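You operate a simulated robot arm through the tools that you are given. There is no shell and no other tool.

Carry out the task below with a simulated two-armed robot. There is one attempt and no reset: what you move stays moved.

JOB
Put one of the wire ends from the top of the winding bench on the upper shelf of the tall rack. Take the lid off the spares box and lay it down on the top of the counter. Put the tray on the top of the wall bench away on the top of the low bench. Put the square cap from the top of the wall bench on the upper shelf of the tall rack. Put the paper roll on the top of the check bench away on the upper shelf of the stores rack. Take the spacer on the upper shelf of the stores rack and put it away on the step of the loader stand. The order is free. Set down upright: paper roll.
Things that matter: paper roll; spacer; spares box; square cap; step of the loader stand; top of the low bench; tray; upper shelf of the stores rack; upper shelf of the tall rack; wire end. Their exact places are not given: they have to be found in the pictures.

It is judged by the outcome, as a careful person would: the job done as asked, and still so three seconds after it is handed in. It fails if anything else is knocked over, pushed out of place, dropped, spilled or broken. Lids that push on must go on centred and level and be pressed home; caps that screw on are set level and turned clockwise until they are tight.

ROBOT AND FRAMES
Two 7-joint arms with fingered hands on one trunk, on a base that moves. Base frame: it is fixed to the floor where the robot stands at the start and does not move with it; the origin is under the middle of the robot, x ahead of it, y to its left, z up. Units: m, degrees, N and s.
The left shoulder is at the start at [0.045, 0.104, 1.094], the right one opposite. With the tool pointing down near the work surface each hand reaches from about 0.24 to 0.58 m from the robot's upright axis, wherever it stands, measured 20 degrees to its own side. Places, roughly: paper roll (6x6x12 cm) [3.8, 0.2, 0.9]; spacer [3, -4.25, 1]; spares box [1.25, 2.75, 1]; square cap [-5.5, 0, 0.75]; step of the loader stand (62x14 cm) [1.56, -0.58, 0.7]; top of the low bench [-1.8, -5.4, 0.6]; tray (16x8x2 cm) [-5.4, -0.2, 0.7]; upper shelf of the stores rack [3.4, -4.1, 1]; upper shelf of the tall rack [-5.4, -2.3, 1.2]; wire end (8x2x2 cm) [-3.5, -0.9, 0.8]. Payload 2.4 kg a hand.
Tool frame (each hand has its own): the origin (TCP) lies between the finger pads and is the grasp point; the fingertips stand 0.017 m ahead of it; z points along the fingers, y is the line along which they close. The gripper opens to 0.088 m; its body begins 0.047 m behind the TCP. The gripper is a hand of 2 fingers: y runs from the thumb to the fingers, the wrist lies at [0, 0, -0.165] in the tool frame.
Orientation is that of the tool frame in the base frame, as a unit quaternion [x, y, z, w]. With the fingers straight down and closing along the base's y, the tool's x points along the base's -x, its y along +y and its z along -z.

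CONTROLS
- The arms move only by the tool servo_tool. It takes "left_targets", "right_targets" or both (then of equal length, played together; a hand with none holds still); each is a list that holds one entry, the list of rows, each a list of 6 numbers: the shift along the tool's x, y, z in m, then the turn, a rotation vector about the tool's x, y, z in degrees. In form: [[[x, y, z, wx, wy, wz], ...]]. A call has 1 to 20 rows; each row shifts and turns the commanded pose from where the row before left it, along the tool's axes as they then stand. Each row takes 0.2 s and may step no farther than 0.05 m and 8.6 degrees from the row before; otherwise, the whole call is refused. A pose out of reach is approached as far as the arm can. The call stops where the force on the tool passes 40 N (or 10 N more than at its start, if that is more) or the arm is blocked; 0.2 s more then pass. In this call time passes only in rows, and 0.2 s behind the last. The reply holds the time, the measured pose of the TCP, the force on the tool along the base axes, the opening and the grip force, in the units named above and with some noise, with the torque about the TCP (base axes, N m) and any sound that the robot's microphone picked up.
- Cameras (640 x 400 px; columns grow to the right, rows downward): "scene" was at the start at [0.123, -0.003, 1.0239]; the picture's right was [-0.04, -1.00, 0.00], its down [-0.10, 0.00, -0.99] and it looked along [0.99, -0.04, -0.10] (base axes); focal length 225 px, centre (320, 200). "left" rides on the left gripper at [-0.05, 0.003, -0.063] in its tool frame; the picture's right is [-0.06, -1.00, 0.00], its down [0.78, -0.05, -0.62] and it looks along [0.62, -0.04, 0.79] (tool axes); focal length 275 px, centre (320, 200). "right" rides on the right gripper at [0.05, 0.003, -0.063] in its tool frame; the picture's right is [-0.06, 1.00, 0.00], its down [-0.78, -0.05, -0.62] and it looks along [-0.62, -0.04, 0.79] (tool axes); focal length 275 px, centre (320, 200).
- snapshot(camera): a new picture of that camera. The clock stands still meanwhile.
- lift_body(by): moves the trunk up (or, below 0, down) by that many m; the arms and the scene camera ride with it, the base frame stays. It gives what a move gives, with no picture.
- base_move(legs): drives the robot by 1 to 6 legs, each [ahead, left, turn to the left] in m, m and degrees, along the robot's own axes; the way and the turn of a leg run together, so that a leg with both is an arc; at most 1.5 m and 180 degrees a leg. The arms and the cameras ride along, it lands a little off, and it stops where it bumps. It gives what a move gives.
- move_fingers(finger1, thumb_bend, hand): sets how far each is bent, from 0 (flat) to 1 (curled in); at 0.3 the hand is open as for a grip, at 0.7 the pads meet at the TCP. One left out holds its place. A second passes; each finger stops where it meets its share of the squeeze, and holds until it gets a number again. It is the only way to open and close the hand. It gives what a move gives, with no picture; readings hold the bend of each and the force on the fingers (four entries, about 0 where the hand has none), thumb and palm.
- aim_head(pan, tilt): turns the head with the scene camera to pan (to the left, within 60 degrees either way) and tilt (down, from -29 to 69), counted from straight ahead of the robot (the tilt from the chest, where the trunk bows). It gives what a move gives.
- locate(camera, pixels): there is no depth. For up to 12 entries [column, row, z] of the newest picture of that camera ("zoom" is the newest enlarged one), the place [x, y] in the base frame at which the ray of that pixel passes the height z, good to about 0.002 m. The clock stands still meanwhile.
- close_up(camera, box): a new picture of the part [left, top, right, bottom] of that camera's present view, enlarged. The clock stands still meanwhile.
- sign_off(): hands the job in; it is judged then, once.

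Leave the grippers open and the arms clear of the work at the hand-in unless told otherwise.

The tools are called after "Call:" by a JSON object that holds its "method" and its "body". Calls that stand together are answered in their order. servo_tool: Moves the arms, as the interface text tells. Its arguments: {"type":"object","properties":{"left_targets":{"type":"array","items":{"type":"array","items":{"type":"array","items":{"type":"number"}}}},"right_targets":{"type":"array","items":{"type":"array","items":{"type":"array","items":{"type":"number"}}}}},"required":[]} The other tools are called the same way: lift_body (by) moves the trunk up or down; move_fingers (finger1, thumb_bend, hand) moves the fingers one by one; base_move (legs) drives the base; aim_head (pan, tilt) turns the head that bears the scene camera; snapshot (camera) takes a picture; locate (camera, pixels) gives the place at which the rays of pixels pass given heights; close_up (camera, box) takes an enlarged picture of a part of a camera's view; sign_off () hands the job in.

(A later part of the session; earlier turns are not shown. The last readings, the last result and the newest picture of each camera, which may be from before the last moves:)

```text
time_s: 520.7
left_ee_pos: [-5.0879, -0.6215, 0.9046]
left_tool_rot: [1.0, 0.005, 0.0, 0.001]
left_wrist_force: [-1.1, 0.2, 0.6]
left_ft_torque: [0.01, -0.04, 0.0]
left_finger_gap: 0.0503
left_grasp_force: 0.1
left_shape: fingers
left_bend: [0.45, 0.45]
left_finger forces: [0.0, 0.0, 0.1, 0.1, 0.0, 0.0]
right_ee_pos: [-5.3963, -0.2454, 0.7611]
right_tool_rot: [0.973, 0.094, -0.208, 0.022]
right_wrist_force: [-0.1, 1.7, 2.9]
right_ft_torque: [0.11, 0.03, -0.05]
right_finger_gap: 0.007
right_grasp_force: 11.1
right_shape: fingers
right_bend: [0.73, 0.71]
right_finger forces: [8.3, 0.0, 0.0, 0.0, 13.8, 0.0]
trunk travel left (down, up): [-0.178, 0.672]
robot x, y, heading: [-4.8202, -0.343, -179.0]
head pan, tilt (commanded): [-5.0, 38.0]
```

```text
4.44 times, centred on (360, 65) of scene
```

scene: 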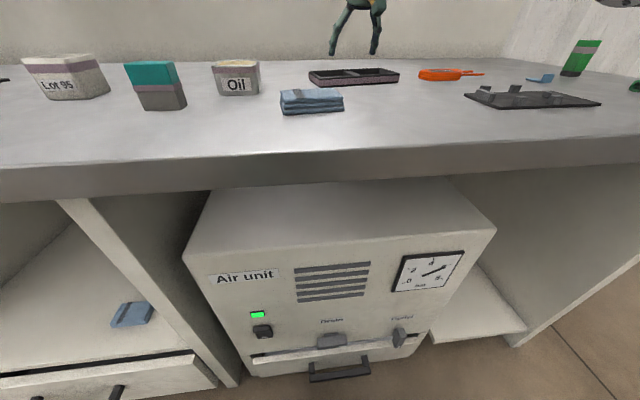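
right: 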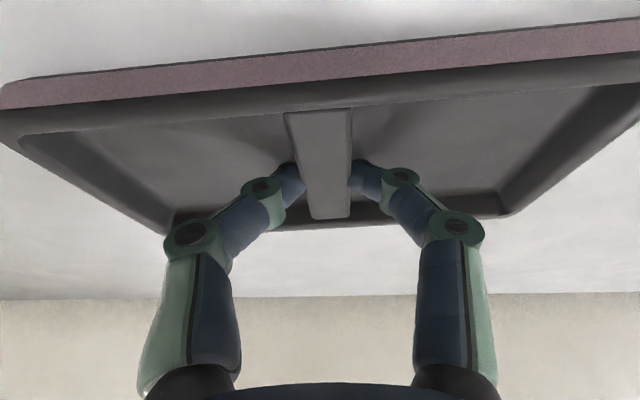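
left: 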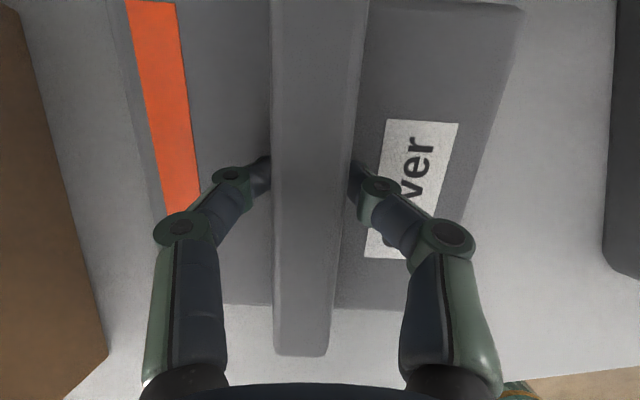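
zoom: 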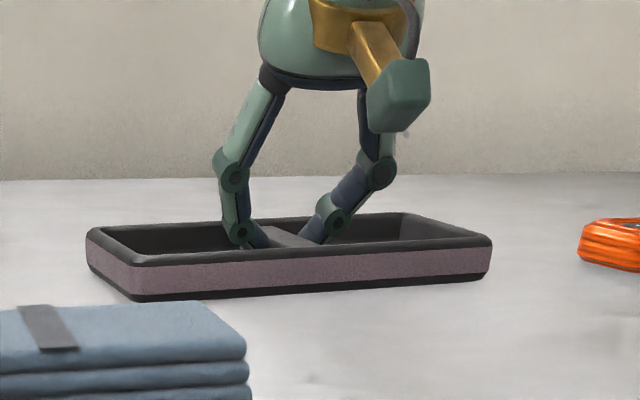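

The divider is gripped (11 N). I lift slowly and check that the tray comes along level.

Call:
{"method": "servo_tool", "body": {"right_targets": [[[-0.0021, 0, -0.0045, 0, 0, 0], [-0.0042, 0, -0.009, 0, 0, 0], [-0.0063, 0, -0.0136, 0, 0, 0]]]}}

Call:
{"method": "close_up", "body": {"camera": "scene", "box": [290, 10, 430, 100]}}

Call:
{"method": "snapshot", "body": {"camera": "right"}}

```text
time_s: 521.5
left_ee_pos: [-5.0872, -0.6196, 0.9056]
left_tool_rot: [1.0, 0.006, 0.0, 0.001]
left_wrist_force: [0.1, 0.2, 0.9]
left_ft_torque: [0.03, -0.01, 0.01]
left_finger_gap: 0.0503
left_grasp_force: 0.0
left_shape: fingers
left_bend: [0.45, 0.45]
left_finger forces: [0.0, 0.0, 0.1, 0.0, 0.0, 0.0]
right_ee_pos: [-5.3978, -0.2467, 0.7902]
right_tool_rot: [0.973, 0.094, -0.208, 0.023]
right_wrist_force: [1.4, -0.5, -2.9]
right_ft_torque: [0.04, 0.0, -0.01]
right_finger_gap: 0.0067
right_grasp_force: 9.5
right_shape: fingers
right_bend: [0.73, 0.71]
right_finger forces: [8.7, 0.1, 0.1, 0.1, 9.4, 0.0]
trunk travel left (down, up): [-0.178, 0.672]
robot x, y, heading: [-4.8217, -0.3423, -179.2]
head pan, tilt (commanded): [-5.0, 38.0]
```

```text
4.44 times, centred on (360, 55) of scene
```

zoom: 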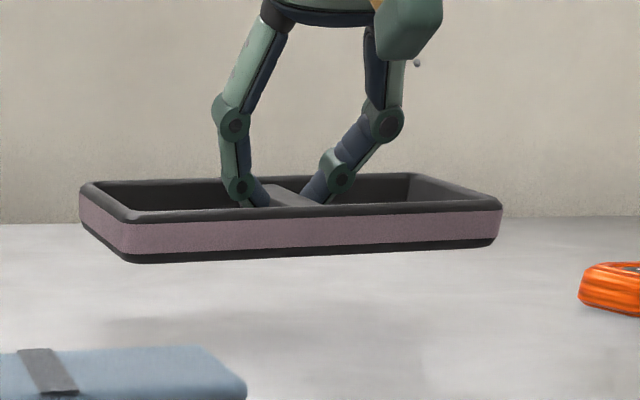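

```text
taken
```

right: 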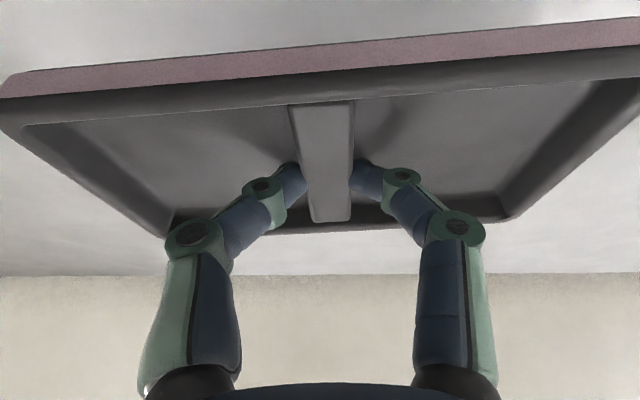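

The tray hangs level. I lift it 14 cm, back away from the bench, raise the trunk, and look south for the way to the low bench.

Call:
{"method": "servo_tool", "body": {"right_targets": [[[-0.0148, 0, -0.0317, 0, 0, 0], [-0.0148, 0, -0.0317, 0, 0, 0], [-0.0148, 0, -0.0317, 0, 0, 0], [-0.0148, 0, -0.0317, 0, 0, 0]]]}}

Call:
{"method": "base_move", "body": {"legs": [[-0.42, 0, 0]]}}

Call:
{"method": "lift_body", "body": {"by": 0.25}}

Call:
{"method": "aim_head", "body": {"pan": 60, "tilt": 12}}

Call:
{"method": "snapshot", "body": {"camera": "scene"}}

```text
time_s: 522.5
left_ee_pos: [-5.0868, -0.6195, 0.9063]
left_tool_rot: [1.0, 0.006, 0.0, 0.0]
left_wrist_force: [-0.2, 0.9, -0.2]
left_ft_torque: [0.01, 0.0, 0.01]
left_finger_gap: 0.0505
left_grasp_force: 0.0
left_shape: fingers
left_bend: [0.45, 0.45]
left_finger forces: [0.1, 0.0, 0.0, 0.0, 0.1, 0.2]
right_ee_pos: [-5.3978, -0.2446, 0.9294]
right_tool_rot: [0.973, 0.093, -0.208, 0.021]
right_wrist_force: [-0.4, 0.2, -2.0]
right_ft_torque: [0.02, -0.05, 0.04]
right_finger_gap: 0.0068
right_grasp_force: 9.2
right_shape: fingers
right_bend: [0.73, 0.71]
right_finger forces: [8.8, 0.0, 0.0, 0.1, 9.1, 0.0]
trunk travel left (down, up): [-0.178, 0.672]
robot x, y, heading: [-4.8192, -0.3465, -179.1]
head pan, tilt (commanded): [-5.0, 38.0]
```

```text
time_s: 525.1
left_ee_pos: [-4.6758, -0.6134, 0.9051]
left_tool_rot: [1.0, 0.002, 0.0, 0.0]
left_wrist_force: [0.2, 0.4, 0.7]
left_ft_torque: [-0.02, 0.05, 0.03]
left_finger_gap: 0.0504
left_grasp_force: 0.1
left_shape: fingers
left_bend: [0.45, 0.45]
left_finger forces: [0.0, 0.1, 0.0, 0.0, 0.0, 0.0]
right_ee_pos: [-4.9832, -0.2371, 0.9287]
right_tool_rot: [0.974, 0.091, -0.208, 0.021]
right_wrist_force: [-0.1, 0.0, -4.1]
right_ft_torque: [0.0, -0.02, 0.04]
right_finger_gap: 0.0067
right_grasp_force: 8.9
right_shape: fingers
right_bend: [0.73, 0.71]
right_finger forces: [8.8, 0.0, 0.0, 0.0, 9.2, 0.0]
trunk travel left (down, up): [-0.178, 0.672]
robot x, y, heading: [-4.4073, -0.3437, -179.6]
head pan, tilt (commanded): [-5.0, 38.0]
```

```text
time_s: 527.7
left_ee_pos: [-4.6752, -0.6139, 1.1553]
left_tool_rot: [1.0, 0.003, 0.0, 0.001]
left_wrist_force: [-0.5, 0.4, -0.8]
left_ft_torque: [0.01, -0.02, 0.01]
left_finger_gap: 0.0504
left_grasp_force: 0.0
left_shape: fingers
left_bend: [0.45, 0.45]
left_finger forces: [0.0, 0.0, 0.0, 0.0, 0.0, 0.1]
right_ee_pos: [-4.9833, -0.236, 1.177]
right_tool_rot: [0.974, 0.092, -0.207, 0.022]
right_wrist_force: [-0.1, -0.1, -1.9]
right_ft_torque: [-0.04, -0.02, 0.01]
right_finger_gap: 0.0068
right_grasp_force: 9.0
right_shape: fingers
right_bend: [0.73, 0.71]
right_finger forces: [8.8, 0.1, 0.0, 0.0, 9.2, 0.1]
trunk travel left (down, up): [-0.428, 0.422]
robot x, y, heading: [-4.4075, -0.3407, -179.6]
head pan, tilt (commanded): [-5.0, 38.0]
```

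```text
time_s: 529.0
left_ee_pos: [-4.675, -0.6136, 1.1553]
left_tool_rot: [1.0, 0.004, 0.0, 0.0]
left_wrist_force: [0.0, -0.4, 0.0]
left_ft_torque: [0.04, -0.01, -0.01]
left_finger_gap: 0.0503
left_grasp_force: 0.0
left_shape: fingers
left_bend: [0.45, 0.45]
left_finger forces: [0.0, 0.0, 0.0, 0.0, 0.0, 0.0]
right_ee_pos: [-4.9835, -0.238, 1.1771]
right_tool_rot: [0.974, 0.09, -0.208, 0.021]
right_wrist_force: [1.2, -0.5, -1.5]
right_ft_torque: [0.01, 0.0, -0.01]
right_finger_gap: 0.0069
right_grasp_force: 9.4
right_shape: fingers
right_bend: [0.73, 0.71]
right_finger forces: [8.7, 0.0, 0.0, 0.1, 9.1, 0.1]
trunk travel left (down, up): [-0.428, 0.422]
robot x, y, heading: [-4.4045, -0.3413, -179.5]
head pan, tilt (commanded): [60.0, 12.0]
```

```text
taken
```

scene: 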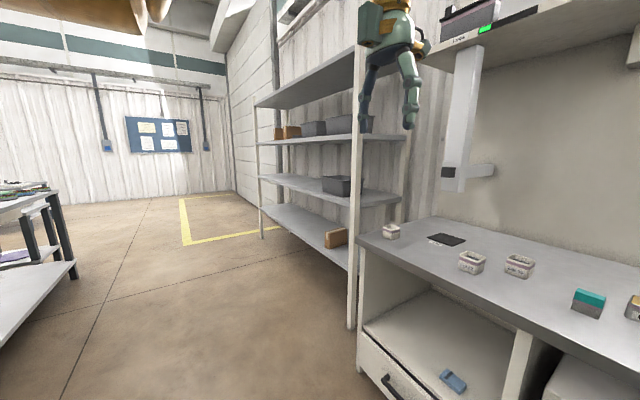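

The way south is clear. I pull the tray 12 cm closer and strafe left 3.8 m.

Call:
{"method": "servo_tool", "body": {"right_targets": [[[0.0356, 0.0078, -0.0166, 0, 0, 0], [0.0356, 0.0078, -0.0166, 0, 0, 0], [0.0356, 0.0078, -0.0166, 0, 0, 0]]]}}

Call:
{"method": "base_move", "body": {"legs": [[0, 1.3, 0], [0, 1.3, 0], [0, 1.2, 0]]}}

Call:
{"method": "base_move", "body": {"legs": [[0, 0, 90]]}}

Call:
{"method": "aim_head", "body": {"pan": 45, "tilt": 15}}

Call:
{"method": "snapshot", "body": {"camera": "scene"}}

```text
time_s: 529.8
left_ee_pos: [-4.6753, -0.6143, 1.1546]
left_tool_rot: [1.0, 0.003, 0.0, 0.0]
left_wrist_force: [-0.5, -0.3, -0.1]
left_ft_torque: [-0.02, -0.02, 0.01]
left_finger_gap: 0.0502
left_grasp_force: 0.1
left_shape: fingers
left_bend: [0.45, 0.45]
left_finger forces: [0.0, 0.1, 0.0, 0.0, 0.0, 0.0]
right_ee_pos: [-4.8619, -0.2385, 1.1815]
right_tool_rot: [0.974, 0.09, -0.208, 0.021]
right_wrist_force: [0.7, 0.1, -2.9]
right_ft_torque: [0.01, 0.02, 0.04]
right_finger_gap: 0.0069
right_grasp_force: 9.0
right_shape: fingers
right_bend: [0.73, 0.71]
right_finger forces: [8.7, 0.1, 0.0, 0.0, 9.2, 0.1]
trunk travel left (down, up): [-0.428, 0.422]
robot x, y, heading: [-4.4096, -0.3414, -179.4]
head pan, tilt (commanded): [60.0, 12.0]
```

```text
time_s: 548.3
left_ee_pos: [-4.6568, -4.439, 1.1552]
left_tool_rot: [1.0, -0.001, 0.0, 0.0]
left_wrist_force: [0.7, -0.3, -1.5]
left_ft_torque: [-0.01, 0.02, -0.01]
left_finger_gap: 0.0504
left_grasp_force: 0.0
left_shape: fingers
left_bend: [0.45, 0.45]
left_finger forces: [0.1, 0.1, 0.1, 0.1, 0.0, 0.1]
right_ee_pos: [-4.8417, -4.0607, 1.1825]
right_tool_rot: [0.974, 0.088, -0.207, 0.021]
right_wrist_force: [0.1, -0.5, -1.7]
right_ft_torque: [0.03, -0.04, 0.03]
right_finger_gap: 0.0066
right_grasp_force: 9.2
right_shape: fingers
right_bend: [0.73, 0.71]
right_finger forces: [8.8, 0.0, 0.1, 0.0, 9.2, 0.0]
trunk travel left (down, up): [-0.428, 0.422]
robot x, y, heading: [-4.3884, -4.1666, -179.7]
head pan, tilt (commanded): [60.0, 12.0]
```

```text
time_s: 552.6
left_ee_pos: [-4.1069, -4.4278, 1.1548]
left_tool_rot: [0.697, 0.717, 0.001, 0.0]
left_wrist_force: [-0.2, 0.1, 0.3]
left_ft_torque: [0.01, -0.04, 0.01]
left_finger_gap: 0.0505
left_grasp_force: 0.1
left_shape: fingers
left_bend: [0.45, 0.45]
left_finger forces: [0.0, 0.0, 0.0, 0.0, 0.1, 0.1]
right_ee_pos: [-4.4807, -4.6248, 1.1829]
right_tool_rot: [0.616, 0.759, -0.13, 0.163]
right_wrist_force: [-0.4, -0.7, -2.6]
right_ft_torque: [0.01, 0.0, 0.02]
right_finger_gap: 0.0065
right_grasp_force: 8.5
right_shape: fingers
right_bend: [0.73, 0.71]
right_finger forces: [8.6, 0.0, 0.0, 0.0, 8.6, 0.0]
trunk travel left (down, up): [-0.428, 0.422]
robot x, y, heading: [-4.3859, -4.1656, -88.3]
head pan, tilt (commanded): [60.0, 12.0]
```

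```text
time_s: 553.3
left_ee_pos: [-4.1085, -4.4294, 1.1556]
left_tool_rot: [0.698, 0.716, -0.001, 0.0]
left_wrist_force: [0.2, 0.5, 0.3]
left_ft_torque: [0.0, -0.02, -0.01]
left_finger_gap: 0.0505
left_grasp_force: 0.0
left_shape: fingers
left_bend: [0.45, 0.45]
left_finger forces: [0.0, 0.0, 0.0, 0.1, 0.0, 0.1]
right_ee_pos: [-4.4785, -4.6236, 1.1817]
right_tool_rot: [0.616, 0.759, -0.13, 0.164]
right_wrist_force: [0.5, -0.9, -2.1]
right_ft_torque: [0.0, 0.02, 0.02]
right_finger_gap: 0.0064
right_grasp_force: 8.4
right_shape: fingers
right_bend: [0.73, 0.71]
right_finger forces: [8.6, 0.1, 0.0, 0.1, 8.6, 0.0]
trunk travel left (down, up): [-0.428, 0.422]
robot x, y, heading: [-4.3835, -4.1673, -88.5]
head pan, tilt (commanded): [45.0, 15.0]
```

```text
taken
```

scene: 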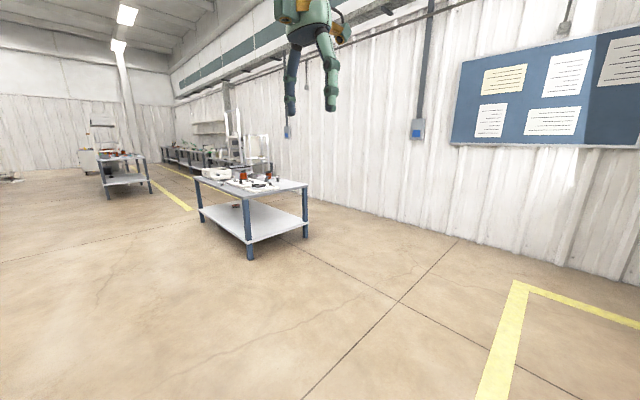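

The low bench is ahead-left at (250,200). I zoom in and locate its feet.

Call:
{"method": "close_up", "body": {"camera": "scene", "box": [180, 150, 320, 265]}}

Call:
{"method": "locate", "body": {"camera": "scene", "pixels": [[250, 259, 0], [305, 238, 0], [202, 222, 0], [246, 196, 0.6], [307, 184, 0.6], [195, 177, 0.6], [160, 170, 0]]}}

```text
3.48 times, centred on (250, 208) of scene
```

zoom: 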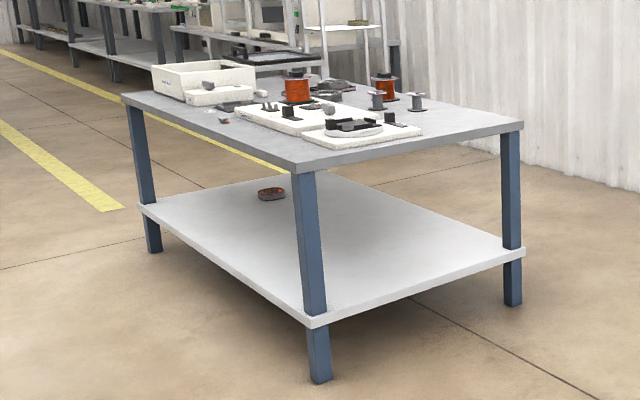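

```text
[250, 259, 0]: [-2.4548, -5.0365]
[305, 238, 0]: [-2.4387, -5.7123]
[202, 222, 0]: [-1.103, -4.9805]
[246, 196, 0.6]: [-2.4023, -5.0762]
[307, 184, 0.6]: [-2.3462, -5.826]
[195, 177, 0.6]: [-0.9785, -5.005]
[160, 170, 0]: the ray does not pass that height
```

The low bench spans about x -2.47…-1.08, y -5.0…-5.75. I strafe toward it along y≈-4.25 and look from the north side.

Call:
{"method": "base_move", "body": {"legs": [[0, 1.05, 0], [0, 1.05, -1.5]]}}

Call:
{"method": "aim_head", "body": {"pan": 10, "tilt": 40}}

Call:
{"method": "snapshot", "body": {"camera": "scene"}}

```text
time_s: 563.7
left_ee_pos: [-2.0229, -4.4157, 1.1556]
left_tool_rot: [0.713, 0.701, 0.0, 0.0]
left_wrist_force: [-0.1, 0.0, 0.0]
left_ft_torque: [0.01, -0.01, 0.0]
left_finger_gap: 0.0503
left_grasp_force: 0.1
left_shape: fingers
left_bend: [0.45, 0.45]
left_finger forces: [0.0, 0.1, 0.1, 0.0, 0.0, 0.0]
right_ee_pos: [-2.4024, -4.5939, 1.1829]
right_tool_rot: [0.633, 0.745, -0.134, 0.16]
right_wrist_force: [0.7, -0.4, -3.5]
right_ft_torque: [0.04, -0.04, -0.02]
right_finger_gap: 0.0066
right_grasp_force: 8.2
right_shape: fingers
right_bend: [0.73, 0.71]
right_finger forces: [8.5, 0.0, 0.0, 0.0, 8.5, 0.1]
trunk travel left (down, up): [-0.428, 0.422]
robot x, y, heading: [-2.2851, -4.138, -90.9]
head pan, tilt (commanded): [45.0, 15.0]
```

```text
time_s: 564.8
left_ee_pos: [-2.0226, -4.4154, 1.1552]
left_tool_rot: [0.713, 0.701, 0.0, -0.001]
left_wrist_force: [0.0, 0.0, 0.8]
left_ft_torque: [-0.01, -0.02, -0.03]
left_finger_gap: 0.0504
left_grasp_force: 0.0
left_shape: fingers
left_bend: [0.45, 0.45]
left_finger forces: [0.1, 0.1, 0.1, 0.0, 0.0, 0.0]
right_ee_pos: [-2.4013, -4.5928, 1.182]
right_tool_rot: [0.633, 0.746, -0.134, 0.159]
right_wrist_force: [-0.2, -0.2, -1.7]
right_ft_torque: [0.0, -0.02, -0.01]
right_finger_gap: 0.0068
right_grasp_force: 8.7
right_shape: fingers
right_bend: [0.73, 0.71]
right_finger forces: [8.6, 0.1, 0.0, 0.0, 8.6, 0.0]
trunk travel left (down, up): [-0.428, 0.422]
robot x, y, heading: [-2.2906, -4.1409, -90.7]
head pan, tilt (commanded): [10.0, 40.0]
```

```text
taken
```

scene: 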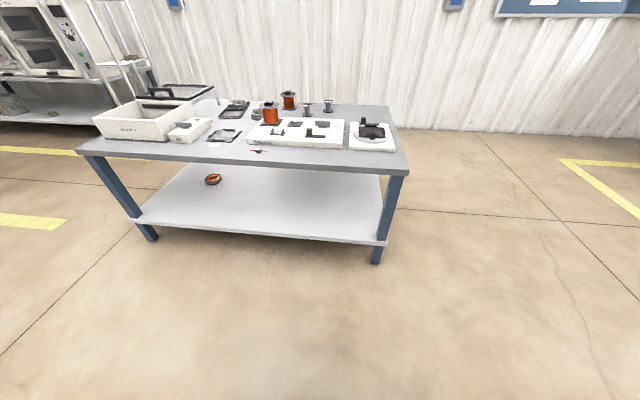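

I zoom on the low bench's top to find free space for the 16×8 tray.

Call:
{"method": "close_up", "body": {"camera": "scene", "box": [80, 75, 420, 190]}}

Call:
{"method": "locate", "body": {"camera": "scene", "pixels": [[80, 152, 0.6], [407, 172, 0.6], [390, 107, 0.6], [248, 147, 0.6], [344, 148, 0.6], [350, 150, 0.6], [396, 150, 0.6], [182, 142, 0.6], [376, 262, 0], [155, 240, 0], [370, 165, 0.6], [300, 160, 0.6]]}}

```text
1.88 times, centred on (250, 132) of scene
```

zoom: 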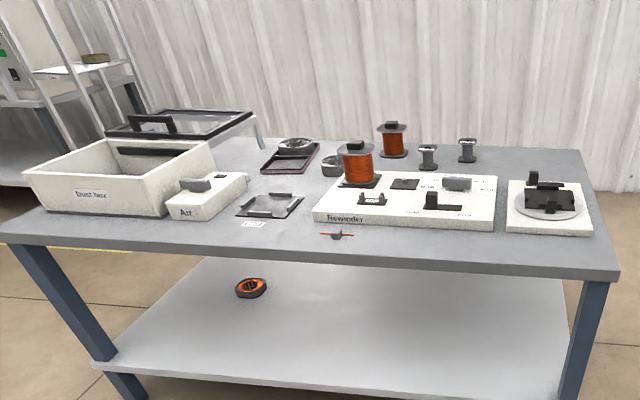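

```text
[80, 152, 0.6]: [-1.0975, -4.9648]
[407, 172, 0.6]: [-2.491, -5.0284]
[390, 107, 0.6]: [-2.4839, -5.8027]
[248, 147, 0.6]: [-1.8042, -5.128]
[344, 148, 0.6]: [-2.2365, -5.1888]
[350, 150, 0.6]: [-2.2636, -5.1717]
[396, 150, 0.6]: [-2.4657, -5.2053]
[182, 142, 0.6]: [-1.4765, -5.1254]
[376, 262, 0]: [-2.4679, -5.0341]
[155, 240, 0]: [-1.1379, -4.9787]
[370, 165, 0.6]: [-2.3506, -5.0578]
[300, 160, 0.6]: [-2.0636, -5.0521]
```

The free strip along the bench's front edge (y -5.03…-5.17) at x≈-2.3 fits the tray. I align with the bench (heading -87.5), drive up, turn the tray parallel to the edge, and lower the trunk 0.25.

Call:
{"method": "base_move", "body": {"legs": [[0, 0, 3.2], [0.45, 0.1, 0]]}}

Call:
{"method": "servo_tool", "body": {"right_targets": [[[0, 0, 0, 2.85, 0, 6.12], [0, 0, 0, 2.85, 0, 6.12]]]}}

Call:
{"method": "lift_body", "body": {"by": -0.25}}

Call:
{"method": "aim_head", "body": {"pan": -5, "tilt": 40}}

Call:
{"method": "snapshot", "body": {"camera": "scene"}}

```text
time_s: 567.9
left_ee_pos: [-1.8883, -4.837, 1.1547]
left_tool_rot: [0.692, 0.722, 0.0, 0.001]
left_wrist_force: [0.9, 0.5, -0.5]
left_ft_torque: [-0.01, -0.01, -0.05]
left_finger_gap: 0.0506
left_grasp_force: 0.1
left_shape: fingers
left_bend: [0.45, 0.45]
left_finger forces: [0.0, 0.0, 0.1, 0.0, 0.1, 0.1]
right_ee_pos: [-2.2571, -5.0391, 1.1825]
right_tool_rot: [0.609, 0.765, -0.128, 0.164]
right_wrist_force: [0.8, -0.8, -3.0]
right_ft_torque: [-0.01, 0.01, -0.01]
right_finger_gap: 0.0067
right_grasp_force: 8.7
right_shape: fingers
right_bend: [0.73, 0.71]
right_finger forces: [8.7, 0.1, 0.1, 0.1, 8.6, 0.0]
trunk travel left (down, up): [-0.428, 0.422]
robot x, y, heading: [-2.1663, -4.5795, -87.6]
head pan, tilt (commanded): [10.0, 40.0]
```

```text
time_s: 568.5
left_ee_pos: [-1.8879, -4.8372, 1.1555]
left_tool_rot: [0.692, 0.722, -0.001, -0.001]
left_wrist_force: [0.4, -0.3, -0.2]
left_ft_torque: [-0.02, 0.02, 0.02]
left_finger_gap: 0.0503
left_grasp_force: 0.0
left_shape: fingers
left_bend: [0.45, 0.45]
left_finger forces: [0.0, 0.1, 0.0, 0.0, 0.0, 0.0]
right_ee_pos: [-2.257, -5.0396, 1.1822]
right_tool_rot: [0.696, 0.687, -0.148, 0.147]
right_wrist_force: [-0.2, -0.1, -2.7]
right_ft_torque: [-0.01, 0.03, -0.02]
right_finger_gap: 0.0065
right_grasp_force: 8.2
right_shape: fingers
right_bend: [0.73, 0.71]
right_finger forces: [8.7, 0.0, 0.0, 0.0, 8.7, 0.0]
trunk travel left (down, up): [-0.428, 0.422]
robot x, y, heading: [-2.1703, -4.5805, -87.0]
head pan, tilt (commanded): [10.0, 40.0]
```

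```text
time_s: 571.1
left_ee_pos: [-1.8879, -4.8358, 0.9056]
left_tool_rot: [0.693, 0.721, 0.0, 0.0]
left_wrist_force: [-0.5, 0.5, -1.2]
left_ft_torque: [-0.01, -0.02, 0.0]
left_finger_gap: 0.0503
left_grasp_force: 0.0
left_shape: fingers
left_bend: [0.45, 0.45]
left_finger forces: [0.0, 0.0, 0.1, 0.0, 0.0, 0.0]
right_ee_pos: [-2.2574, -5.0394, 0.9314]
right_tool_rot: [0.696, 0.687, -0.148, 0.146]
right_wrist_force: [-0.1, 0.4, -2.3]
right_ft_torque: [-0.01, 0.03, 0.02]
right_finger_gap: 0.0068
right_grasp_force: 8.7
right_shape: fingers
right_bend: [0.73, 0.71]
right_finger forces: [8.9, 0.0, 0.0, 0.0, 8.6, 0.0]
trunk travel left (down, up): [-0.178, 0.672]
robot x, y, heading: [-2.1741, -4.5781, -87.3]
head pan, tilt (commanded): [10.0, 40.0]
```

```text
time_s: 571.9
left_ee_pos: [-1.8883, -4.837, 0.9057]
left_tool_rot: [0.692, 0.722, 0.0, 0.0]
left_wrist_force: [-0.9, -0.2, 0.4]
left_ft_torque: [-0.01, 0.01, -0.01]
left_finger_gap: 0.0502
left_grasp_force: 0.0
left_shape: fingers
left_bend: [0.45, 0.45]
left_finger forces: [0.0, 0.0, 0.1, 0.0, 0.1, 0.0]
right_ee_pos: [-2.2571, -5.0377, 0.9319]
right_tool_rot: [0.695, 0.688, -0.148, 0.146]
right_wrist_force: [-0.1, 0.1, -2.1]
right_ft_torque: [-0.02, 0.02, 0.02]
right_finger_gap: 0.0064
right_grasp_force: 8.6
right_shape: fingers
right_bend: [0.73, 0.71]
right_finger forces: [8.7, 0.1, 0.0, 0.0, 8.8, 0.0]
trunk travel left (down, up): [-0.178, 0.672]
robot x, y, heading: [-2.1684, -4.5812, -87.4]
head pan, tilt (commanded): [-5.0, 40.0]
```

```text
taken
```

scene: 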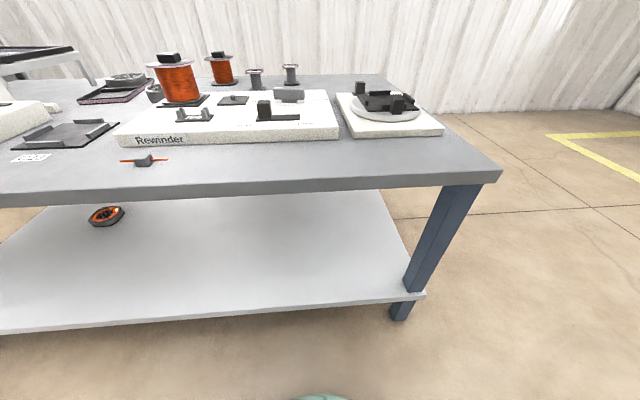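

I locate the strip's limits in this closer view.

Call:
{"method": "locate", "body": {"camera": "scene", "pixels": [[200, 186, 0.6], [400, 177, 0.6], [497, 170, 0.6], [125, 148, 0.6], [338, 140, 0.6], [352, 136, 0.6], [442, 135, 0.6], [140, 163, 0.6], [168, 162, 0.6], [405, 318, 0]]}}

Call:
{"method": "snapshot", "body": {"camera": "right"}}

```text
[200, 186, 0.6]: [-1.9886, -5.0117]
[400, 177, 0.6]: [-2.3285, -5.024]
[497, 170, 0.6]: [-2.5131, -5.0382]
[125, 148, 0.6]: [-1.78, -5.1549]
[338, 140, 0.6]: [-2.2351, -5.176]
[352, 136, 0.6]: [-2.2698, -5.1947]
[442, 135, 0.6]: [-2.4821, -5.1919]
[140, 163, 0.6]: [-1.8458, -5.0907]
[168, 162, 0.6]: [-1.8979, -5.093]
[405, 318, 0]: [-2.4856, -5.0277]
```

```text
taken
```

right: 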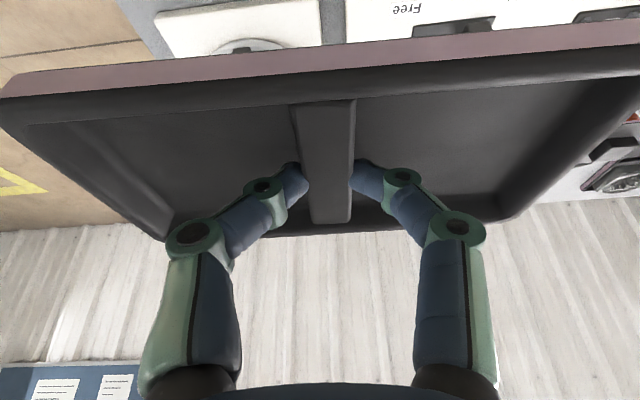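

The strip (y -5.02…-5.18) has room. I centre the tray over (-2.27, -5.10), then go down to TCP 0.66.

Call:
{"method": "servo_tool", "body": {"right_targets": [[[-0.0284, -0.0057, 0.0126, 0, 0, 0], [-0.0284, -0.0057, 0.0126, 0, 0, 0], [0.0183, 0, 0.0411, 0, 0, 0], [0.0183, 0, 0.0411, 0, 0, 0], [0.0183, 0, 0.0411, 0, 0, 0], [0.0183, 0, 0.0411, 0, 0, 0], [0.0183, 0, 0.0411, 0, 0, 0], [0.0183, 0, 0.0411, 0, 0, 0]]]}}

Call:
{"method": "snapshot", "body": {"camera": "scene"}}

Call:
{"method": "snapshot", "body": {"camera": "right"}}

```text
time_s: 573.7
left_ee_pos: [-1.8888, -4.8373, 0.9063]
left_tool_rot: [0.692, 0.722, 0.0, 0.0]
left_wrist_force: [0.3, 0.2, 0.2]
left_ft_torque: [-0.01, 0.01, 0.01]
left_finger_gap: 0.0503
left_grasp_force: 0.0
left_shape: fingers
left_bend: [0.45, 0.45]
left_finger forces: [0.0, 0.1, 0.0, 0.0, 0.1, 0.1]
right_ee_pos: [-2.2745, -5.1, 0.6631]
right_tool_rot: [0.696, 0.687, -0.149, 0.146]
right_wrist_force: [-0.2, -0.1, -0.4]
right_ft_torque: [-0.02, 0.0, 0.0]
right_finger_gap: 0.0068
right_grasp_force: 8.5
right_shape: fingers
right_bend: [0.73, 0.69]
right_finger forces: [9.1, 0.0, 0.0, 0.1, 9.4, 0.0]
trunk travel left (down, up): [-0.178, 0.672]
robot x, y, heading: [-2.1746, -4.5792, -87.5]
head pan, tilt (commanded): [-5.0, 40.0]
```

```text
taken
```

scene: 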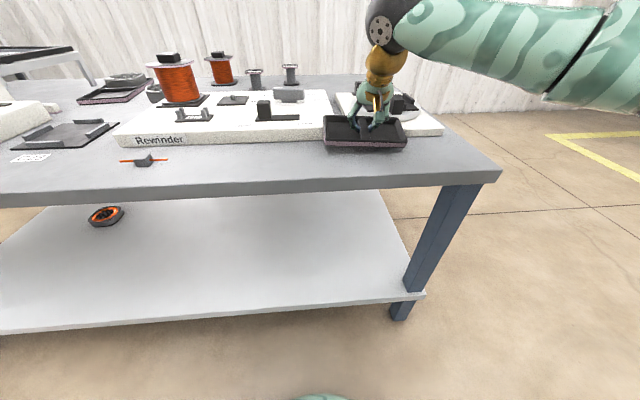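

```text
taken
```

right: 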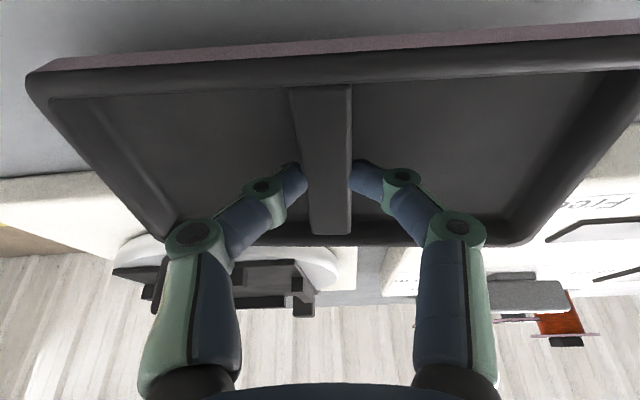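

I zoom in to check clearances before the last centimetres.

Call:
{"method": "close_up", "body": {"camera": "scene", "box": [290, 80, 460, 190]}}

```text
3.64 times, centred on (375, 135) of scene
```

zoom: 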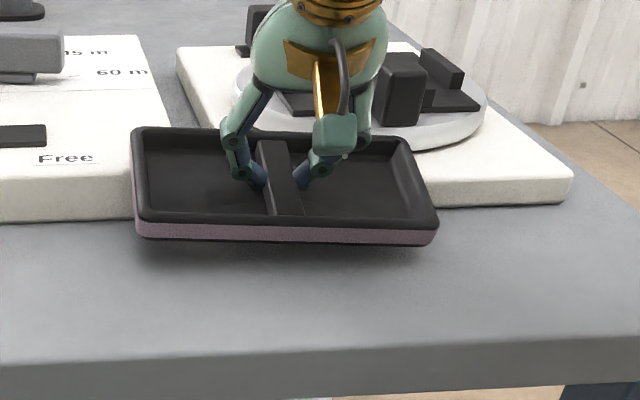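

The tray hovers ~3 cm above the strip. I shift 8 mm toward the robot and lower further in small steps.

Call:
{"method": "servo_tool", "body": {"right_targets": [[[0.0114, 0, 0.0058, 0, 0, 0], [0.0061, 0, 0.0137, 0, 0, 0]]]}}

Call:
{"method": "close_up", "body": {"camera": "scene", "box": [290, 80, 460, 190]}}

```text
time_s: 574.2
left_ee_pos: [-1.8896, -4.8349, 0.9056]
left_tool_rot: [0.692, 0.722, -0.001, 0.001]
left_wrist_force: [-0.5, -0.2, 0.6]
left_ft_torque: [0.03, 0.02, 0.0]
left_finger_gap: 0.0505
left_grasp_force: 0.1
left_shape: fingers
left_bend: [0.45, 0.45]
left_finger forces: [0.0, 0.0, 0.0, 0.1, 0.0, 0.0]
right_ee_pos: [-2.2722, -5.0955, 0.6542]
right_tool_rot: [0.694, 0.685, -0.155, 0.157]
right_wrist_force: [-3.0, 11.1, 26.2]
right_ft_torque: [-0.08, 0.05, 0.02]
right_finger_gap: 0.0058
right_grasp_force: 26.5
right_shape: fingers
right_bend: [0.77, 0.78]
right_finger forces: [21.3, 0.1, 0.1, 0.1, 32.2, 0.1]
trunk travel left (down, up): [-0.178, 0.672]
robot x, y, heading: [-2.1723, -4.5833, -87.5]
head pan, tilt (commanded): [-5.0, 40.0]
stopped in row 2 (right hand): the force on the tool passed its limit at 49 N (the readings are from after the stop); the commanded pose is now the measured one
```

```text
3.64 times, centred on (375, 135) of scene
```

zoom: 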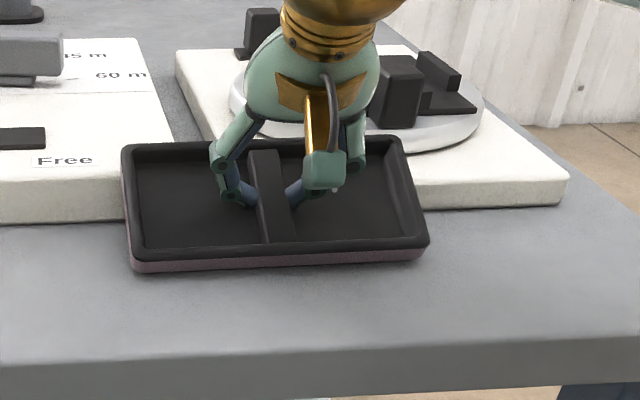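

It touched down sooner than expected (the bench top is ≈0.628). I relieve the pressure by raising 4 mm and look closely.

Call:
{"method": "servo_tool", "body": {"right_targets": [[[-0.0016, 0, -0.0037, 0, 0, 0]]]}}

Call:
{"method": "close_up", "body": {"camera": "scene", "box": [310, 95, 430, 175]}}

Call:
{"method": "snapshot", "body": {"camera": "right"}}

```text
time_s: 574.6
left_ee_pos: [-1.8883, -4.8355, 0.9058]
left_tool_rot: [0.692, 0.722, -0.001, 0.0]
left_wrist_force: [0.3, -0.1, -0.6]
left_ft_torque: [0.0, 0.03, 0.03]
left_finger_gap: 0.0503
left_grasp_force: 0.0
left_shape: fingers
left_bend: [0.45, 0.45]
left_finger forces: [0.0, 0.0, 0.0, 0.1, 0.0, 0.1]
right_ee_pos: [-2.2711, -5.0947, 0.6556]
right_tool_rot: [0.694, 0.686, -0.153, 0.154]
right_wrist_force: [-1.4, 8.2, 15.5]
right_ft_torque: [-0.05, 0.0, 0.05]
right_finger_gap: 0.0061
right_grasp_force: 22.0
right_shape: fingers
right_bend: [0.77, 0.76]
right_finger forces: [18.7, 0.0, 0.0, 0.1, 25.6, 0.1]
trunk travel left (down, up): [-0.178, 0.672]
robot x, y, heading: [-2.1729, -4.5815, -87.6]
head pan, tilt (commanded): [-5.0, 40.0]
```

```text
5.00 times, centred on (370, 135) of scene
```

zoom: 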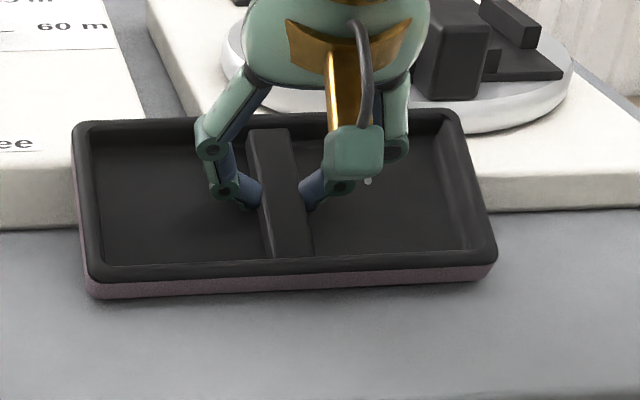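

```text
taken
```

right: 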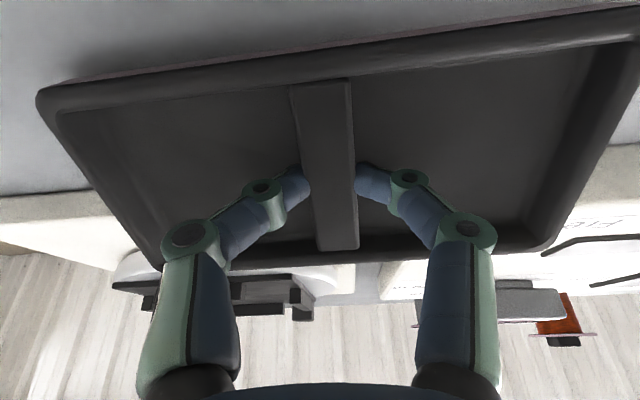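

The tray has swung in pitch (near edge down, far edge up), as the plate did. Lowering gently should level it. First I raise 8 mm to relieve the load and look.

Call:
{"method": "servo_tool", "body": {"right_targets": [[[-0.0033, 0, -0.0073, 0, 0, 0]]]}}

Call:
{"method": "close_up", "body": {"camera": "scene", "box": [310, 95, 430, 175]}}

```text
time_s: 575.0
left_ee_pos: [-1.8889, -4.8387, 0.9049]
left_tool_rot: [0.693, 0.721, 0.001, -0.001]
left_wrist_force: [-0.4, 0.0, 0.2]
left_ft_torque: [0.01, 0.01, 0.01]
left_finger_gap: 0.0501
left_grasp_force: 0.1
left_shape: fingers
left_bend: [0.45, 0.45]
left_finger forces: [0.0, 0.1, 0.1, 0.0, 0.0, 0.1]
right_ee_pos: [-2.2722, -5.0958, 0.6608]
right_tool_rot: [0.695, 0.686, -0.152, 0.151]
right_wrist_force: [0.2, 0.0, -2.4]
right_ft_torque: [-0.01, -0.04, 0.0]
right_finger_gap: 0.0068
right_grasp_force: 8.6
right_shape: fingers
right_bend: [0.74, 0.71]
right_finger forces: [8.6, 0.0, 0.0, 0.0, 8.6, 0.0]
trunk travel left (down, up): [-0.178, 0.672]
robot x, y, heading: [-2.171, -4.5798, -87.5]
head pan, tilt (commanded): [-5.0, 40.0]
```

```text
5.00 times, centred on (370, 135) of scene
```

zoom: 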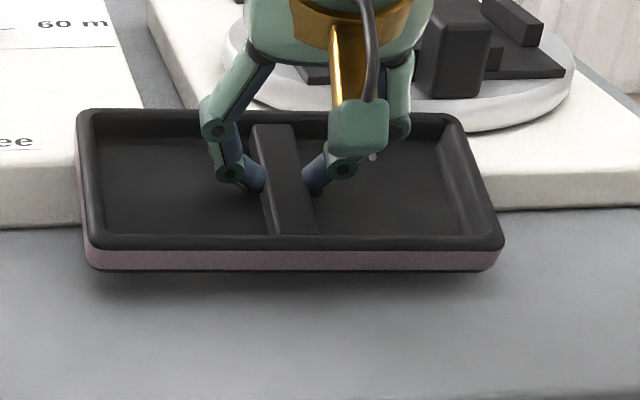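

I check positions in the hand camera: board's front edge versus the tray's far edge.

Call:
{"method": "snapshot", "body": {"camera": "right"}}

Call:
{"method": "locate", "body": {"camera": "right", "pixels": [[40, 190, 0.6], [40, 190, 0.63], [20, 200, 0.6], [20, 200, 0.63], [330, 250, 0.65], [330, 250, 0.64]]}}

Call:
{"method": "close_up", "body": {"camera": "right", "box": [0, 150, 320, 350]}}

```text
taken
```

right: 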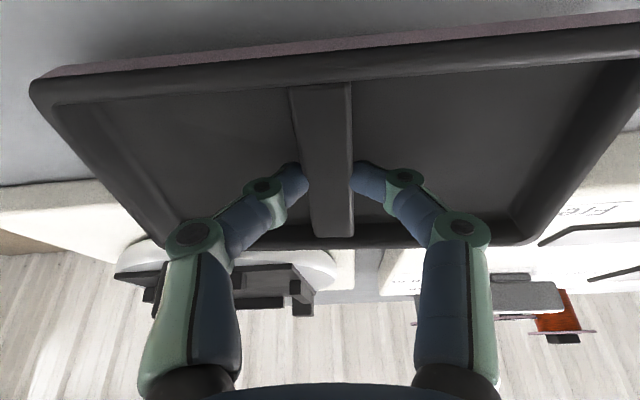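

```text
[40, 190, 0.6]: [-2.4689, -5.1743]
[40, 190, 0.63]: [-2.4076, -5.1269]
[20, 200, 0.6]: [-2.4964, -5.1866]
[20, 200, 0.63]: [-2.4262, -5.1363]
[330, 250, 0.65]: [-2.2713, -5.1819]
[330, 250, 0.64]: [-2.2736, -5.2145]
```

```text
2.00 times, centred on (160, 250) of right
```

zoom: 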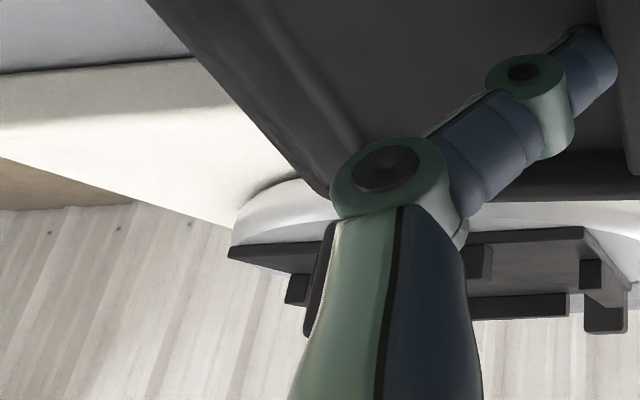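

The board's front is at y≈-5.15, so the tray should sit about 2 cm nearer to me. I shift it +y by 2 cm and then lower in 2–3 mm steps.

Call:
{"method": "servo_tool", "body": {"right_targets": [[[0.0091, 0, -0.0041, 0, 0, 0], [0.0091, 0, -0.0041, 0, 0, 0], [0.0012, 0, 0.0027, 0, 0, 0]]]}}

Call:
{"method": "servo_tool", "body": {"right_targets": [[[0.0012, 0, 0.0027, 0, 0, 0]]]}}

Call:
{"method": "close_up", "body": {"camera": "scene", "box": [310, 95, 430, 175]}}

```text
time_s: 575.8
left_ee_pos: [-1.8883, -4.8371, 0.9056]
left_tool_rot: [0.692, 0.722, 0.0, -0.001]
left_wrist_force: [0.0, -0.3, -0.1]
left_ft_torque: [0.02, 0.01, 0.01]
left_finger_gap: 0.0503
left_grasp_force: 0.0
left_shape: fingers
left_bend: [0.45, 0.45]
left_finger forces: [0.0, 0.1, 0.0, 0.0, 0.0, 0.0]
right_ee_pos: [-2.2718, -5.0751, 0.6604]
right_tool_rot: [0.695, 0.685, -0.153, 0.153]
right_wrist_force: [0.5, 0.0, -1.7]
right_ft_torque: [0.0, 0.01, 0.0]
right_finger_gap: 0.0066
right_grasp_force: 8.7
right_shape: fingers
right_bend: [0.74, 0.71]
right_finger forces: [8.4, 0.0, 0.0, 0.1, 8.5, 0.0]
trunk travel left (down, up): [-0.178, 0.672]
robot x, y, heading: [-2.1724, -4.5771, -87.6]
head pan, tilt (commanded): [-5.0, 40.0]
```

```text
time_s: 576.2
left_ee_pos: [-1.8883, -4.8379, 0.9058]
left_tool_rot: [0.692, 0.722, 0.001, 0.0]
left_wrist_force: [-0.5, 0.1, 0.4]
left_ft_torque: [0.02, 0.03, -0.01]
left_finger_gap: 0.0505
left_grasp_force: 0.0
left_shape: fingers
left_bend: [0.45, 0.45]
left_finger forces: [0.0, 0.0, 0.0, 0.0, 0.0, 0.0]
right_ee_pos: [-2.2723, -5.0755, 0.6576]
right_tool_rot: [0.695, 0.685, -0.153, 0.153]
right_wrist_force: [0.2, 0.7, -2.8]
right_ft_torque: [0.04, 0.01, 0.01]
right_finger_gap: 0.0071
right_grasp_force: 8.4
right_shape: fingers
right_bend: [0.74, 0.71]
right_finger forces: [8.4, 0.0, 0.1, 0.0, 8.5, 0.0]
trunk travel left (down, up): [-0.178, 0.672]
robot x, y, heading: [-2.1731, -4.5797, -87.6]
head pan, tilt (commanded): [-5.0, 40.0]
```

```text
5.00 times, centred on (370, 135) of scene
```

zoom: 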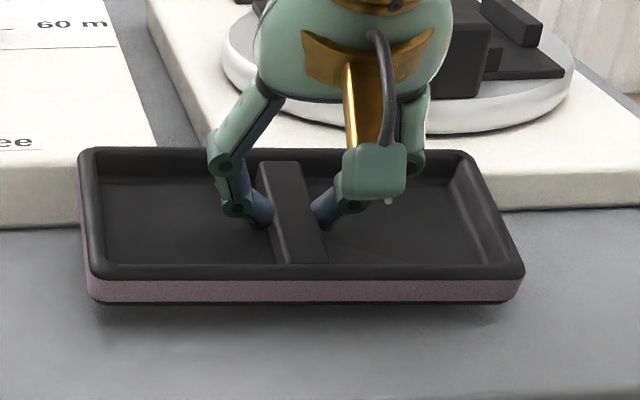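

No contact now. I keep lowering, 6 mm then in 3 mm steps.

Call:
{"method": "servo_tool", "body": {"right_targets": [[[0.0012, 0, 0.0027, 0, 0, 0], [0.0012, 0, 0.0027, 0, 0, 0]]]}}

Call:
{"method": "servo_tool", "body": {"right_targets": [[[0.0012, 0, 0.0027, 0, 0, 0]]]}}

Call:
{"method": "servo_tool", "body": {"right_targets": [[[0.0012, 0, 0.0027, 0, 0, 0]]]}}

Call:
{"method": "close_up", "body": {"camera": "scene", "box": [310, 95, 430, 175]}}

```text
time_s: 576.8
left_ee_pos: [-1.889, -4.8363, 0.9052]
left_tool_rot: [0.693, 0.721, 0.0, 0.0]
left_wrist_force: [-0.3, -0.4, 1.0]
left_ft_torque: [0.02, 0.03, 0.04]
left_finger_gap: 0.0505
left_grasp_force: 0.1
left_shape: fingers
left_bend: [0.45, 0.45]
left_finger forces: [0.1, 0.0, 0.0, 0.1, 0.0, 0.1]
right_ee_pos: [-2.2719, -5.0735, 0.6521]
right_tool_rot: [0.695, 0.685, -0.153, 0.153]
right_wrist_force: [-0.5, -0.5, -2.6]
right_ft_torque: [-0.01, 0.01, -0.02]
right_finger_gap: 0.0066
right_grasp_force: 8.7
right_shape: fingers
right_bend: [0.74, 0.71]
right_finger forces: [8.4, 0.0, 0.0, 0.1, 8.4, 0.1]
trunk travel left (down, up): [-0.178, 0.672]
robot x, y, heading: [-2.1737, -4.5798, -87.9]
head pan, tilt (commanded): [-5.0, 40.0]
```

```text
time_s: 577.2
left_ee_pos: [-1.8892, -4.8364, 0.9049]
left_tool_rot: [0.692, 0.722, 0.0, 0.0]
left_wrist_force: [0.4, 0.5, -0.3]
left_ft_torque: [0.02, -0.03, 0.01]
left_finger_gap: 0.0504
left_grasp_force: 0.0
left_shape: fingers
left_bend: [0.45, 0.45]
left_finger forces: [0.0, 0.0, 0.1, 0.0, 0.1, 0.0]
right_ee_pos: [-2.2719, -5.0743, 0.648]
right_tool_rot: [0.694, 0.686, -0.153, 0.154]
right_wrist_force: [-0.1, -0.4, -3.5]
right_ft_torque: [-0.01, 0.03, -0.02]
right_finger_gap: 0.0067
right_grasp_force: 8.5
right_shape: fingers
right_bend: [0.74, 0.71]
right_finger forces: [8.4, 0.0, 0.0, 0.0, 8.4, 0.0]
trunk travel left (down, up): [-0.178, 0.672]
robot x, y, heading: [-2.1723, -4.5783, -87.6]
head pan, tilt (commanded): [-5.0, 40.0]
```

```text
time_s: 577.6
left_ee_pos: [-1.8887, -4.8373, 0.905]
left_tool_rot: [0.692, 0.722, 0.001, 0.0]
left_wrist_force: [0.5, -0.9, -0.2]
left_ft_torque: [0.01, 0.02, 0.03]
left_finger_gap: 0.0503
left_grasp_force: 0.1
left_shape: fingers
left_bend: [0.45, 0.45]
left_finger forces: [0.0, 0.0, 0.0, 0.1, 0.1, 0.0]
right_ee_pos: [-2.2734, -5.075, 0.6451]
right_tool_rot: [0.695, 0.686, -0.153, 0.153]
right_wrist_force: [0.0, -0.5, -1.9]
right_ft_torque: [0.0, 0.02, -0.02]
right_finger_gap: 0.0065
right_grasp_force: 9.0
right_shape: fingers
right_bend: [0.74, 0.71]
right_finger forces: [8.4, 0.0, 0.0, 0.0, 9.0, 0.0]
trunk travel left (down, up): [-0.178, 0.672]
robot x, y, heading: [-2.172, -4.5803, -87.4]
head pan, tilt (commanded): [-5.0, 40.0]
```

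```text
5.00 times, centred on (370, 135) of scene
```

zoom: 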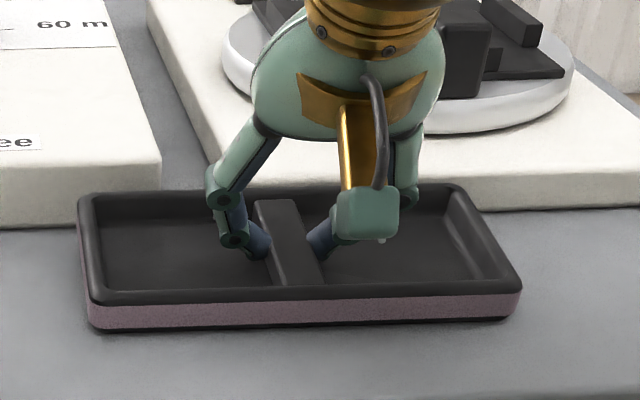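

The earlier touch was the tray's far edge on the board; now it is free of it. I continue down in 3 mm steps.

Call:
{"method": "servo_tool", "body": {"right_targets": [[[0.0012, 0, 0.0027, 0, 0, 0]]]}}

Call:
{"method": "servo_tool", "body": {"right_targets": [[[0.0012, 0, 0.0027, 0, 0, 0]]]}}

Call:
{"method": "servo_tool", "body": {"right_targets": [[[0.0012, 0, 0.0027, 0, 0, 0]]]}}

Call:
{"method": "close_up", "body": {"camera": "scene", "box": [310, 95, 430, 175]}}

```text
time_s: 578.0
left_ee_pos: [-1.8884, -4.8363, 0.9055]
left_tool_rot: [0.692, 0.722, 0.0, 0.0]
left_wrist_force: [-0.1, -0.1, -0.3]
left_ft_torque: [0.0, -0.01, -0.01]
left_finger_gap: 0.0505
left_grasp_force: 0.1
left_shape: fingers
left_bend: [0.45, 0.45]
left_finger forces: [0.1, 0.0, 0.0, 0.0, 0.1, 0.0]
right_ee_pos: [-2.2719, -5.0752, 0.6423]
right_tool_rot: [0.695, 0.685, -0.153, 0.153]
right_wrist_force: [0.3, 0.0, -0.3]
right_ft_torque: [0.01, 0.02, -0.01]
right_finger_gap: 0.0066
right_grasp_force: 9.1
right_shape: fingers
right_bend: [0.74, 0.71]
right_finger forces: [8.6, 0.0, 0.0, 0.1, 11.0, 0.0]
trunk travel left (down, up): [-0.178, 0.672]
robot x, y, heading: [-2.1717, -4.5785, -87.4]
head pan, tilt (commanded): [-5.0, 40.0]
```

```text
time_s: 578.4
left_ee_pos: [-1.8884, -4.8359, 0.9069]
left_tool_rot: [0.692, 0.722, -0.001, 0.0]
left_wrist_force: [0.3, 0.8, -0.5]
left_ft_torque: [0.02, 0.01, -0.03]
left_finger_gap: 0.0503
left_grasp_force: 0.2
left_shape: fingers
left_bend: [0.45, 0.45]
left_finger forces: [0.0, 0.1, 0.0, 0.1, 0.0, 0.0]
right_ee_pos: [-2.272, -5.0752, 0.6408]
right_tool_rot: [0.695, 0.685, -0.155, 0.156]
right_wrist_force: [-2.7, 3.3, 17.2]
right_ft_torque: [-0.05, 0.09, 0.02]
right_finger_gap: 0.0066
right_grasp_force: 18.5
right_shape: fingers
right_bend: [0.74, 0.74]
right_finger forces: [14.4, 0.0, 0.1, 0.0, 23.0, 0.0]
trunk travel left (down, up): [-0.178, 0.672]
robot x, y, heading: [-2.1708, -4.5788, -87.5]
head pan, tilt (commanded): [-5.0, 40.0]
```

```text
time_s: 578.8
left_ee_pos: [-1.8885, -4.8347, 0.9062]
left_tool_rot: [0.693, 0.721, 0.0, 0.001]
left_wrist_force: [-1.0, 0.2, -1.4]
left_ft_torque: [-0.01, 0.02, -0.02]
left_finger_gap: 0.0505
left_grasp_force: 0.0
left_shape: fingers
left_bend: [0.45, 0.45]
left_finger forces: [0.1, 0.0, 0.0, 0.0, 0.0, 0.1]
right_ee_pos: [-2.2728, -5.0776, 0.6405]
right_tool_rot: [0.695, 0.684, -0.156, 0.157]
right_wrist_force: [-6.1, 1.0, 39.0]
right_ft_torque: [-0.12, 0.18, 0.01]
right_finger_gap: 0.007
right_grasp_force: 29.2
right_shape: fingers
right_bend: [0.76, 0.77]
right_finger forces: [20.0, 0.0, 0.0, 0.0, 38.1, 0.0]
trunk travel left (down, up): [-0.178, 0.672]
robot x, y, heading: [-2.173, -4.5792, -87.7]
head pan, tilt (commanded): [-5.0, 40.0]
```

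```text
5.00 times, centred on (370, 135) of scene
```

zoom: 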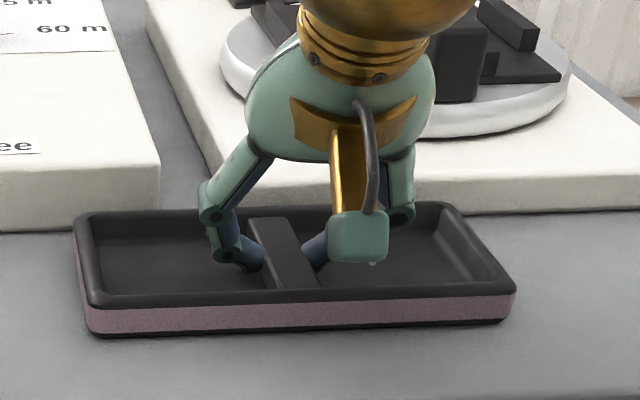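

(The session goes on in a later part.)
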